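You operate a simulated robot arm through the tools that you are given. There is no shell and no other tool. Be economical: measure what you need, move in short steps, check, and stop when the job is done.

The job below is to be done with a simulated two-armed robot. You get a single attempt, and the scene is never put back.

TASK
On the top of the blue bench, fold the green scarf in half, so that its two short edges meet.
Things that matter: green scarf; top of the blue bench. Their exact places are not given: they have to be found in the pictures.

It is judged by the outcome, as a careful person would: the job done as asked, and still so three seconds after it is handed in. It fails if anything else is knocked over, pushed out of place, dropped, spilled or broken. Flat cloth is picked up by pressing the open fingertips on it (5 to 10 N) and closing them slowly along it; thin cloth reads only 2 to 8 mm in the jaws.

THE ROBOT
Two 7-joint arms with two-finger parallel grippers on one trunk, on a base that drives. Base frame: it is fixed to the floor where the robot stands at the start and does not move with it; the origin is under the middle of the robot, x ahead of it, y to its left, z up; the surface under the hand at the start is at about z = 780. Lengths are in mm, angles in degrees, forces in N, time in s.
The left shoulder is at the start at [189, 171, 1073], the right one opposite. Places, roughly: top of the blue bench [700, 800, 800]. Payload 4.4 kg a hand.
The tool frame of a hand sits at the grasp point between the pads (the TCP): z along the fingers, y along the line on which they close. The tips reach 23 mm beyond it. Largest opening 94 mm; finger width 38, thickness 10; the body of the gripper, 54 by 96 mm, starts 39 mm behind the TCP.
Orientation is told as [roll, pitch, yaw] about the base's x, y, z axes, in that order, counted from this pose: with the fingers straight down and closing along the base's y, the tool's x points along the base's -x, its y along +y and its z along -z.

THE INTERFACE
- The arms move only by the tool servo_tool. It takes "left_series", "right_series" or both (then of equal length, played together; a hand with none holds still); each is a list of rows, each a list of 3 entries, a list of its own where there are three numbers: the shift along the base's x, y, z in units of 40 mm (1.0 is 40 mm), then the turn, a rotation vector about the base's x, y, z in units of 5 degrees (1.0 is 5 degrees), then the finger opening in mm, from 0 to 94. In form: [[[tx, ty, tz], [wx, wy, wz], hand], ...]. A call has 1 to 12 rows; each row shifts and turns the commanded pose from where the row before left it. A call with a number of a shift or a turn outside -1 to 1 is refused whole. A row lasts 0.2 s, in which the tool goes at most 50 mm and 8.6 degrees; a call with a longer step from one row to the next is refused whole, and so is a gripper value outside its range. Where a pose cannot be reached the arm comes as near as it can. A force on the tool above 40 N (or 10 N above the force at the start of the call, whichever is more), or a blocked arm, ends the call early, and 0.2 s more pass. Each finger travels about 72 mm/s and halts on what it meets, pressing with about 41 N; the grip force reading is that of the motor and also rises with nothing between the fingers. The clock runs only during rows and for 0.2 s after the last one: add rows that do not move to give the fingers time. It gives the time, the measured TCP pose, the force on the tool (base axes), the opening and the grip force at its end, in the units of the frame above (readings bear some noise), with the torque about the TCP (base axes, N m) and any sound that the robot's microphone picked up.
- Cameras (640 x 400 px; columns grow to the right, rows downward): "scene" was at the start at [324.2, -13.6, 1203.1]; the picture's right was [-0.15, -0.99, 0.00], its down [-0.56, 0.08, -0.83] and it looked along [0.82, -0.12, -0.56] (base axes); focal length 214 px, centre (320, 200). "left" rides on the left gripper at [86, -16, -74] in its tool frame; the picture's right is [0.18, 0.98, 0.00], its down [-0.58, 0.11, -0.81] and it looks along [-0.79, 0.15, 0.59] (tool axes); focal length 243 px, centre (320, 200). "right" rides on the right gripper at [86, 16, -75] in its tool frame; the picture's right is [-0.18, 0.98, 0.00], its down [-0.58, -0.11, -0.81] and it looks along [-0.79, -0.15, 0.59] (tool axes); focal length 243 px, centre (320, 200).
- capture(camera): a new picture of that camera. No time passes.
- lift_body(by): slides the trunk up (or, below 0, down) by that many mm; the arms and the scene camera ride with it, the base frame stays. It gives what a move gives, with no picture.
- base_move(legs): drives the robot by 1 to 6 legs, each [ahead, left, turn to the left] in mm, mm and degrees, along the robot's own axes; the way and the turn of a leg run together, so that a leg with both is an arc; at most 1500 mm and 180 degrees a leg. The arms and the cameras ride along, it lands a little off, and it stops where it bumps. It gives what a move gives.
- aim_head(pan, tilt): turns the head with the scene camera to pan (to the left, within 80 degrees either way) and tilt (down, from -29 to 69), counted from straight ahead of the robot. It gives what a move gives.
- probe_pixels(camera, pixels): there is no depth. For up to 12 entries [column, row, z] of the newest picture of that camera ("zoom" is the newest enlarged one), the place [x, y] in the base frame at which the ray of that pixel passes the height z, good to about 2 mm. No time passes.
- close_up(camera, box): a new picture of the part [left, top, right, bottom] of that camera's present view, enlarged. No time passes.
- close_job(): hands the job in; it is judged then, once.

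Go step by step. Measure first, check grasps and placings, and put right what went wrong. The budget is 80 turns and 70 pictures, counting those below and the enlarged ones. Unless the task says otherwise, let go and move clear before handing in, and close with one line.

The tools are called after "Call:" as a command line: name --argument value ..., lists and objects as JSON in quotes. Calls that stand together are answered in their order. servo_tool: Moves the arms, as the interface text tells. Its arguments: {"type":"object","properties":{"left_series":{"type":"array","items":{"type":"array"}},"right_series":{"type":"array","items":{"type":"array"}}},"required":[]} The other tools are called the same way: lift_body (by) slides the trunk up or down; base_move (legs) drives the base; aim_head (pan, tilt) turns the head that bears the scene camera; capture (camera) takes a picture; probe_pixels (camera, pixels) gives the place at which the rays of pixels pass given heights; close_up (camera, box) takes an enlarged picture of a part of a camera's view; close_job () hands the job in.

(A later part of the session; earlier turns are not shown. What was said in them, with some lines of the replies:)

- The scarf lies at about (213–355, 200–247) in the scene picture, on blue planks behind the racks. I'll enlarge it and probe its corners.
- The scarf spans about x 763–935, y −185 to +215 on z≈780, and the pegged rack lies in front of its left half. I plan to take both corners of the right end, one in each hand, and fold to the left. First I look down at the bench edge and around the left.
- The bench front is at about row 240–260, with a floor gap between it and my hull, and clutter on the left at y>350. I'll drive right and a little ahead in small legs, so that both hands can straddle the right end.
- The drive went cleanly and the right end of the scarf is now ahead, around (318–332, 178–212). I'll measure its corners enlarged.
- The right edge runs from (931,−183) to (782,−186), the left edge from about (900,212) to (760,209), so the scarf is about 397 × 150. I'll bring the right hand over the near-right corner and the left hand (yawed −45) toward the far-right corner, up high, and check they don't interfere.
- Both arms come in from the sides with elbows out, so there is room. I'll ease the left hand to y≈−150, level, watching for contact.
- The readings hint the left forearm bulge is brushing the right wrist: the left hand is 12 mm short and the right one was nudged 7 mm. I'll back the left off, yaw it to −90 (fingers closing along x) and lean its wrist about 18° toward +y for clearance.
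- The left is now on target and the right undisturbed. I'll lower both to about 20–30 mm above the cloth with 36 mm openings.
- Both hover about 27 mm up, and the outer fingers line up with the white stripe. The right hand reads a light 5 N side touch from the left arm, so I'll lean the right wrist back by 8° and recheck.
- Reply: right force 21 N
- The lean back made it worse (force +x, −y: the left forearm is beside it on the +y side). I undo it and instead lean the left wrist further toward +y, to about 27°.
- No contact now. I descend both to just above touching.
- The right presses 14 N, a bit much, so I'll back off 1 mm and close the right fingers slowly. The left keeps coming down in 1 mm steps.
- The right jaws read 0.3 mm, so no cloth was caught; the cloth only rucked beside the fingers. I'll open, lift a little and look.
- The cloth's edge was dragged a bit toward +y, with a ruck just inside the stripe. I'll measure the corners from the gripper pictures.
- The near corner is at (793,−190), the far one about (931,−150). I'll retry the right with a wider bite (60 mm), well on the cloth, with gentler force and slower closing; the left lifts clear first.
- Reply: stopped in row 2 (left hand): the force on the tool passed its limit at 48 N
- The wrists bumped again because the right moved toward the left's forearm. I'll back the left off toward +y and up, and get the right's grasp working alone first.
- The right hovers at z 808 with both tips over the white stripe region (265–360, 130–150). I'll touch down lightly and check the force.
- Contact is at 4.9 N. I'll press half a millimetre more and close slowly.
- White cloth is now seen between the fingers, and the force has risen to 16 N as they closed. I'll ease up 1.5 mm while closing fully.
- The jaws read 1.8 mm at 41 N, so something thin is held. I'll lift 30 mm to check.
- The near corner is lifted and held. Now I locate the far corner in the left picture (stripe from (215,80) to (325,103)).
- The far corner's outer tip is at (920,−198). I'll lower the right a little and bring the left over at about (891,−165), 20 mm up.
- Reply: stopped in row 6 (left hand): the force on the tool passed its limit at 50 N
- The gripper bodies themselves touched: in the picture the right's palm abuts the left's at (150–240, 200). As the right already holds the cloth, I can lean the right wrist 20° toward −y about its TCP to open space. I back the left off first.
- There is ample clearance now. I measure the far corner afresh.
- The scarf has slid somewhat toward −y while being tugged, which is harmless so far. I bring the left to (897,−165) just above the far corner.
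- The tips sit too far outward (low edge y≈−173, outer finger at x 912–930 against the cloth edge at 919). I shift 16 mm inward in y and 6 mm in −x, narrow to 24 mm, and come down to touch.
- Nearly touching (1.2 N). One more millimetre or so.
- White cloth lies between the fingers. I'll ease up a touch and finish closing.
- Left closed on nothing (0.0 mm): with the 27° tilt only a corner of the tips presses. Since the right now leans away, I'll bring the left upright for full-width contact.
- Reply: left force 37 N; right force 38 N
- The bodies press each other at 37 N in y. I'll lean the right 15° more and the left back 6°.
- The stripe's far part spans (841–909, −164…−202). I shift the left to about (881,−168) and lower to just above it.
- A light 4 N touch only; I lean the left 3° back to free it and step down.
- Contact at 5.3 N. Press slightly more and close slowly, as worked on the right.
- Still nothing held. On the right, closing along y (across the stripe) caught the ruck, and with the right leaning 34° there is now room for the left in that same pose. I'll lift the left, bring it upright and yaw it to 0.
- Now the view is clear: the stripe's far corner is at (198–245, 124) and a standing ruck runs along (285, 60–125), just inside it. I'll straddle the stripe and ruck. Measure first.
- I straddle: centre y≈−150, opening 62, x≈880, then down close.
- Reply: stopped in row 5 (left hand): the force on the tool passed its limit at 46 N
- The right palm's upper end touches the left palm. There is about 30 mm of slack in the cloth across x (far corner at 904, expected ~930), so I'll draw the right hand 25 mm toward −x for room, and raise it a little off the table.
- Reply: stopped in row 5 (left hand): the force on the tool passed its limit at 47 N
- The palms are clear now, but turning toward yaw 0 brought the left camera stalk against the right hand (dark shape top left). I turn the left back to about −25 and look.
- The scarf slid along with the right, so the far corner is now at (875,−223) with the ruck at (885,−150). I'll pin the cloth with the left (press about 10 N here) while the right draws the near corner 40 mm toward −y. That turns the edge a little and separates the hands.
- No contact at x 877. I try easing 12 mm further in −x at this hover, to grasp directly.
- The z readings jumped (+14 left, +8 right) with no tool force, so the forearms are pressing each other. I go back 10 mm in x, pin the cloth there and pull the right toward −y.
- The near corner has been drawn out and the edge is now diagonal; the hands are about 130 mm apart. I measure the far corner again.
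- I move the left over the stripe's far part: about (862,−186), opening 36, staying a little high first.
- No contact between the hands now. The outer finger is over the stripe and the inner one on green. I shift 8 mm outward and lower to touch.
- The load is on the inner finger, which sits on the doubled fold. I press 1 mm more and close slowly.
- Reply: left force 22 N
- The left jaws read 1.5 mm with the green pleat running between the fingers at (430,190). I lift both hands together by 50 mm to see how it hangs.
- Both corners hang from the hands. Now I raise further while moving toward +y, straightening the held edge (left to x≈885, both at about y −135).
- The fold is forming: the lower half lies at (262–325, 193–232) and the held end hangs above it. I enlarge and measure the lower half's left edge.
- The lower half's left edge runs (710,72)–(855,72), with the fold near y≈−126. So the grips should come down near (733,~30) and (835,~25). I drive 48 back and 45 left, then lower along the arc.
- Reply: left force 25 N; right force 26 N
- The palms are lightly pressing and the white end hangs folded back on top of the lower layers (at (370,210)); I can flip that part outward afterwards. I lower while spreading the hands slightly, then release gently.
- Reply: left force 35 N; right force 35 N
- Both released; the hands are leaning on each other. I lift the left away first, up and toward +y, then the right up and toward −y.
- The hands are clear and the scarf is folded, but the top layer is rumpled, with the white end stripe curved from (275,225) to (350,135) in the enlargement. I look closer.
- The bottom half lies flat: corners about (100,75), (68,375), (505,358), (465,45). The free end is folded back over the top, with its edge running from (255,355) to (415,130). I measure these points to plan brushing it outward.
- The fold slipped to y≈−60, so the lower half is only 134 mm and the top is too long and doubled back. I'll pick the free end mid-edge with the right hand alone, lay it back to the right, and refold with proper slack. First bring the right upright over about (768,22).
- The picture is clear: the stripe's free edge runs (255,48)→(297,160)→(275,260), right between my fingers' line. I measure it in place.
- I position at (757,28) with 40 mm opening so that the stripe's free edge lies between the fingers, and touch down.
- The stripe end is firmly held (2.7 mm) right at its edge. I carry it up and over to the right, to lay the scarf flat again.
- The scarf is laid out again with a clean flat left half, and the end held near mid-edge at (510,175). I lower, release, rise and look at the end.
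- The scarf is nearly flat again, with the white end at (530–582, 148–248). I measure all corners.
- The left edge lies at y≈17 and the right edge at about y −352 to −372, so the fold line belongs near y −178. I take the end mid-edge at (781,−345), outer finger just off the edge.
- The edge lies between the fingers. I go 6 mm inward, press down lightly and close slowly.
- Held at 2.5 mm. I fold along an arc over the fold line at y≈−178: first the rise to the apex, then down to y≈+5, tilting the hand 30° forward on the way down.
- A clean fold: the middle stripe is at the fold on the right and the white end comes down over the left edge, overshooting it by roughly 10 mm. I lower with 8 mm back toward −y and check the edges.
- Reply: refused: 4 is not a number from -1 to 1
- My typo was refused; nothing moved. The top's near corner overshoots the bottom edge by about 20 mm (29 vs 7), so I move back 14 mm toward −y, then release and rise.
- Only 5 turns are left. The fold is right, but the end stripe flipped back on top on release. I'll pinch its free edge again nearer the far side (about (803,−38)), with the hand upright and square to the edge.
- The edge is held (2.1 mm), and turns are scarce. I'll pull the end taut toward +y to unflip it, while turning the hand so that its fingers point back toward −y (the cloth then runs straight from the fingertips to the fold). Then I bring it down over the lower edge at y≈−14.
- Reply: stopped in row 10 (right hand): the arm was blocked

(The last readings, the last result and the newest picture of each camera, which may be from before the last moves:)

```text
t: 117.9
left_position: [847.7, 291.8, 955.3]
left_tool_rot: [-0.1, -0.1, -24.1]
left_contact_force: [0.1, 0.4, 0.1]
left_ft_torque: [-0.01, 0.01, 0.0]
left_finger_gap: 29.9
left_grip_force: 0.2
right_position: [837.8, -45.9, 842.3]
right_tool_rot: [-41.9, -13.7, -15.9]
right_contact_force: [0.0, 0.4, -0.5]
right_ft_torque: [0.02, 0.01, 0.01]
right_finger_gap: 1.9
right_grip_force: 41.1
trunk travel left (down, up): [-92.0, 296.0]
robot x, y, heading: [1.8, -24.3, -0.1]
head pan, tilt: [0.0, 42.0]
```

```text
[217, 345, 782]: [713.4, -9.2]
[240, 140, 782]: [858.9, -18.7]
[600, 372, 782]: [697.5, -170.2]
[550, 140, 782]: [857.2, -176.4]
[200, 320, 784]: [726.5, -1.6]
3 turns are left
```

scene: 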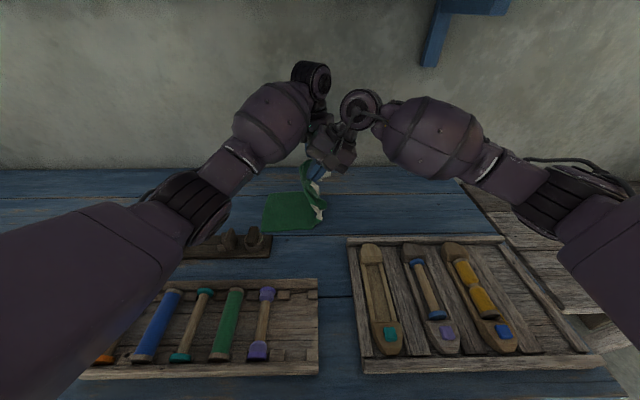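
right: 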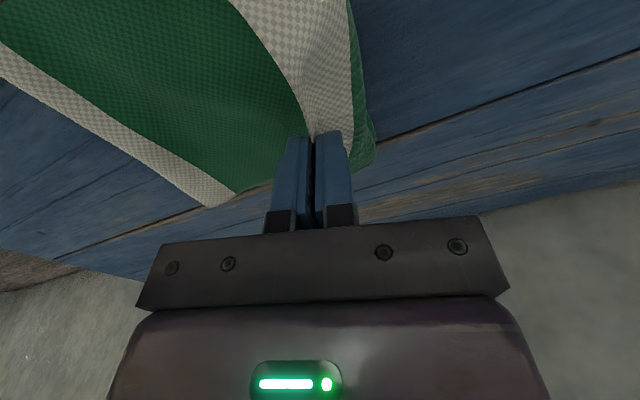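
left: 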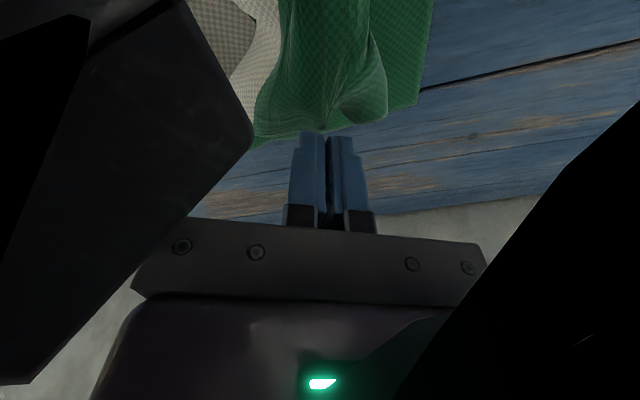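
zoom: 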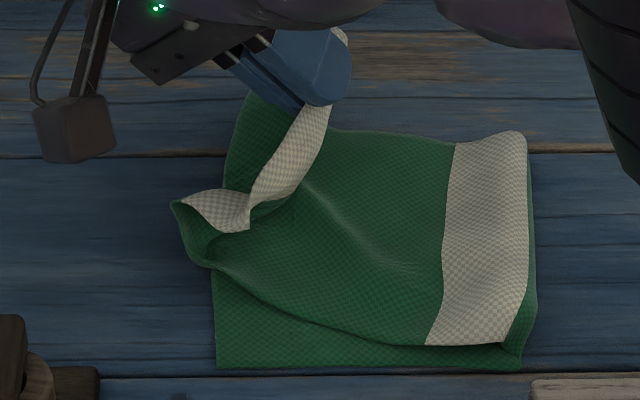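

The turned wrist hit a joint limit and dragged the top askew. With the end still held, I unroll it back to the right, then refold along a slacker arc about y≈−207. It comes straight down at y≈−27, released with a purely vertical retreat.

Call:
servo_tool --right_series '[[[-0.07, -0.3, 0.4], [0.75, 0, 0], 0], [[-0.07, -0.4, 0.4], [0.75, 0, 0], 0], [[-0.07, -0.4, 0.4], [0.75, 0, 0], 0], [[-0.07, -0.4, 0.4], [0.75, 0, 0], 0], [[-0.07, -0.4, 0], [0.75, 0, 0], 0], [[-0.07, -0.4, 0], [0.75, 0, 0], 0], [[-0.07, -0.4, 0], [0.75, 0, 0], 0], [[-0.07, -0.4, 0], [0.75, 0, 0], 0], [[-0.07, -0.4, 0], [0.75, 0, 0], 0], [[-0.07, -0.4, 0], [0.75, 0, 0], 0], [[-0.07, -0.4, 0], [0.75, 0, 0], 0], [[-0.03, -0.5, 0], [0.75, 0, 0], 0]]'

Call:
servo_tool --right_series '[[[0, -0.45, -0.1], [0, 0, 0], 0], [[0, -0.45, -0.2], [0, 0, 0], 0], [[0, -0.45, -0.3], [0, 0, 0], 0], [[0, -0.45, -0.3], [0, 0, 0], 0], [[0, -0.45, -0.3], [0, 0, 0], 0], [[0, -0.45, -0.3], [0, 0, 0], 0], [[0, -0.45, -0.3], [0, 0, 0], 0], [[0, -0.45, -0.2], [0, 0, 0], 0], [[0, 0, 0], [0, 0, 0], 0]]'

Call:
servo_tool --right_series '[[[0, 0.06, 0.45], [0, 0, 0], 0], [[0, 0.2, 0.44], [0, 0, 0], 0], [[0, 0.33, 0.41], [0, 0, 0], 0], [[0, 0.44, 0.37], [0, 0, 0], 0], [[0, 0.55, 0.32], [0, 0, 0], 0], [[0, 0.64, 0.26], [0, 0, 0], 0], [[0, 0.7, 0.19], [0, 0, 0], 0], [[0, 0.75, 0.12], [0, 0, 0], 0], [[0, 0.78, 0.04], [0, 0, 0], 0]]'

Call:
servo_tool --right_series '[[[0, 0.82, -0.05], [0, 0, 0], 0], [[0, 0.78, -0.14], [0, 0, 0], 0], [[0, 0.72, -0.24], [0, 0, 0], 0], [[0, 0.65, -0.32], [0, 0, 0], 0], [[0, 0.56, -0.4], [0, 0, 0], 0], [[0, 0.43, -0.46], [0, 0, 0], 0], [[0, 0.32, -0.5], [0, 0, 0], 0], [[0, 0.17, -0.45], [0, 0, 0], 0], [[0, 0.05, -0.34], [0, 0, 0], 0], [[0, 0, 0], [0, 0, 0], 0]]'

Call:
close_up --camera "scene" --box '[270, 160, 390, 235]'

Call:
servo_tool --right_series '[[[0, 0, -0.1], [0, 0, 0], 0], [[0, 0, 0], [0, 0, 0], 5], [[0, 0, 0], [0, 0, 0], 10], [[0, 0, 0], [0, 0, 0], 16], [[0, 0, 0], [0, 0, 0], 22], [[0, 0, 0.2], [0, 0, 0], 24], [[0, 0, 0.5], [0, 0, 0], 24], [[0, 0, 0.9], [0, 0, 0], 24], [[0, 0, 0.9], [0, 0, 0], 24], [[0, -0.5, 0.5], [0, 0, 0], 24], [[0, -1, 0], [0, 0, 0], 24], [[0, -1, 0], [0, 0, 0], 24]]'

Call:
servo_tool --right_series '[[[0, -1, 0], [0, 0, 0], 24], [[0, -1, 0], [0, 0, 0], 24], [[0, -1, 0], [0, 0, 0], 24], [[0, -1, 0], [0, 0, 0], 24], [[0, 0, 0], [0, 0, 0], 24]]'

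Call:
close_up --camera "scene" --box '[270, 160, 390, 235]'

Call:
probe_pixels --camera "zoom" --pixels '[[100, 100, 784], [100, 300, 784], [300, 100, 784], [300, 300, 784], [200, 200, 784], [500, 200, 784], [500, 300, 784], [500, 100, 784], [100, 200, 784], [300, 200, 784]]'

```text
t: 120.5
left_position: [846.2, 291.2, 954.5]
left_tool_rot: [-0.1, -0.1, -24.2]
left_contact_force: [-0.5, 1.1, -0.2]
left_ft_torque: [0.02, 0.0, -0.02]
left_finger_gap: 29.8
left_grip_force: 0.1
right_position: [807.3, -239.1, 908.0]
right_tool_rot: [0.9, 1.1, -20.8]
right_contact_force: [-0.1, 0.7, 0.1]
right_ft_torque: [-0.05, 0.0, -0.01]
right_finger_gap: 2.1
right_grip_force: 40.7
trunk travel left (down, up): [-92.0, 296.0]
robot x, y, heading: [5.5, -24.4, -0.5]
head pan, tilt: [0.0, 42.0]
```

```text
t: 122.5
left_position: [846.5, 292.1, 955.0]
left_tool_rot: [-0.1, -0.1, -24.1]
left_contact_force: [0.3, 0.1, 0.3]
left_ft_torque: [-0.02, 0.0, 0.01]
left_finger_gap: 30.2
left_grip_force: 0.0
right_position: [805.2, -382.7, 827.1]
right_tool_rot: [0.9, 1.1, -20.8]
right_contact_force: [-0.2, 0.2, 0.5]
right_ft_torque: [-0.03, 0.01, 0.01]
right_finger_gap: 2.2
right_grip_force: 40.4
trunk travel left (down, up): [-92.0, 296.0]
robot x, y, heading: [0.4, -25.2, -0.0]
head pan, tilt: [0.0, 42.0]
```

```text
t: 124.5
left_position: [847.1, 291.1, 955.8]
left_tool_rot: [0.0, -0.1, -24.1]
left_contact_force: [0.1, -0.2, -0.1]
left_ft_torque: [0.0, 0.0, 0.02]
left_finger_gap: 30.1
left_grip_force: 0.0
right_position: [805.3, -203.5, 929.6]
right_tool_rot: [0.8, 1.1, -20.7]
right_contact_force: [-0.1, -0.3, 0.1]
right_ft_torque: [-0.02, 0.03, -0.01]
right_finger_gap: 2.0
right_grip_force: 40.8
trunk travel left (down, up): [-92.0, 296.0]
robot x, y, heading: [1.0, -20.9, -0.2]
head pan, tilt: [0.0, 42.0]
```

```text
t: 126.7
left_position: [847.0, 292.5, 955.4]
left_tool_rot: [-0.2, -0.1, -24.0]
left_contact_force: [0.3, -0.2, 0.2]
left_ft_torque: [0.0, 0.0, 0.0]
left_finger_gap: 29.8
left_grip_force: 0.0
right_position: [804.8, -26.0, 815.1]
right_tool_rot: [0.8, 1.2, -20.7]
right_contact_force: [0.0, -1.0, 0.8]
right_ft_torque: [-0.03, -0.01, 0.01]
right_finger_gap: 1.9
right_grip_force: 41.2
trunk travel left (down, up): [-92.0, 296.0]
robot x, y, heading: [-0.9, -28.5, -0.1]
head pan, tilt: [0.0, 42.0]
```

```text
5.33 times, centred on (330, 198) of scene
```

zoom: 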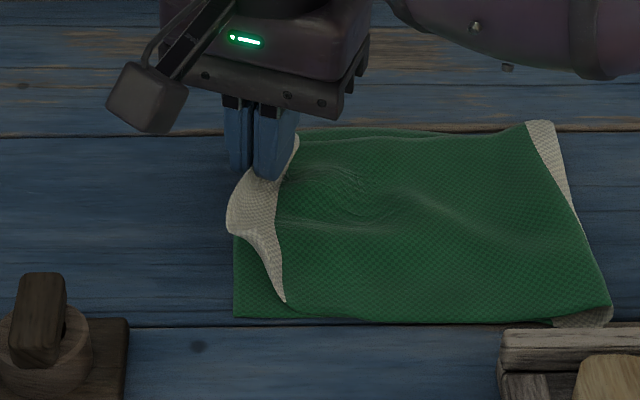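

```text
t: 129.3
left_position: [848.0, 290.8, 954.8]
left_tool_rot: [-0.1, -0.1, -24.3]
left_contact_force: [-0.1, 0.4, -0.4]
left_ft_torque: [0.01, 0.01, 0.01]
left_finger_gap: 29.8
left_grip_force: 0.1
right_position: [805.5, -124.8, 929.9]
right_tool_rot: [0.9, 1.2, -20.8]
right_contact_force: [0.4, -0.3, 0.2]
right_ft_torque: [0.03, 0.01, -0.03]
right_finger_gap: 24.1
right_grip_force: 0.0
trunk travel left (down, up): [-92.0, 296.0]
robot x, y, heading: [4.2, -23.8, -0.2]
head pan, tilt: [0.0, 42.0]
```

```text
t: 130.5
left_position: [847.3, 291.5, 953.4]
left_tool_rot: [-0.1, -0.2, -24.2]
left_contact_force: [0.8, 0.0, 0.7]
left_ft_torque: [0.02, -0.01, 0.01]
left_finger_gap: 30.0
left_grip_force: 0.0
right_position: [804.8, -283.1, 931.3]
right_tool_rot: [0.9, 1.2, -20.6]
right_contact_force: [-0.1, 0.2, 0.5]
right_ft_torque: [-0.01, -0.02, 0.02]
right_finger_gap: 24.1
right_grip_force: 0.0
trunk travel left (down, up): [-92.0, 296.0]
robot x, y, heading: [0.0, -27.7, -0.1]
head pan, tilt: [0.0, 42.0]
```

```text
5.33 times, centred on (330, 198) of scene
```

zoom: 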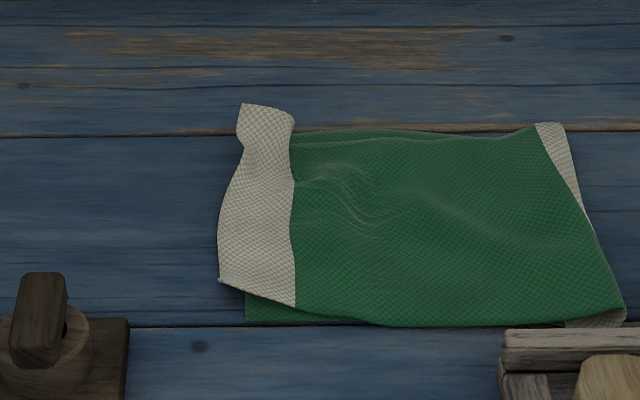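

```text
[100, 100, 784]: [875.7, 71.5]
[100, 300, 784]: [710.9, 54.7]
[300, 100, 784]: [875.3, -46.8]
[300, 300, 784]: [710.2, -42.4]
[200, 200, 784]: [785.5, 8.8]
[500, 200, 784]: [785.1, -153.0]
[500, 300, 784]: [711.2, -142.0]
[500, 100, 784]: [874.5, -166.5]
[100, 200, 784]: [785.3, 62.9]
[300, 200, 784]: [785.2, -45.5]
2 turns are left
```

The last picture shows the end stripe lying flat over the left edge: the top edge is at about (220–242, 104–285), and the bottom edge shows near (247,320). The edges meet within roughly 1–1.5 cm, the middle stripe is at the fold, nothing else has moved, and both hands are clear. I hand it in.

Call:
close_job

```text
The job is handed in.
```

The green scarf is folded in half on the blue bench. Its short edges meet to within about 1 to 1.5 cm where the bottom edge shows; the far end of that edge is hidden under the top layer. Both hands let go and moved clear before handing in.
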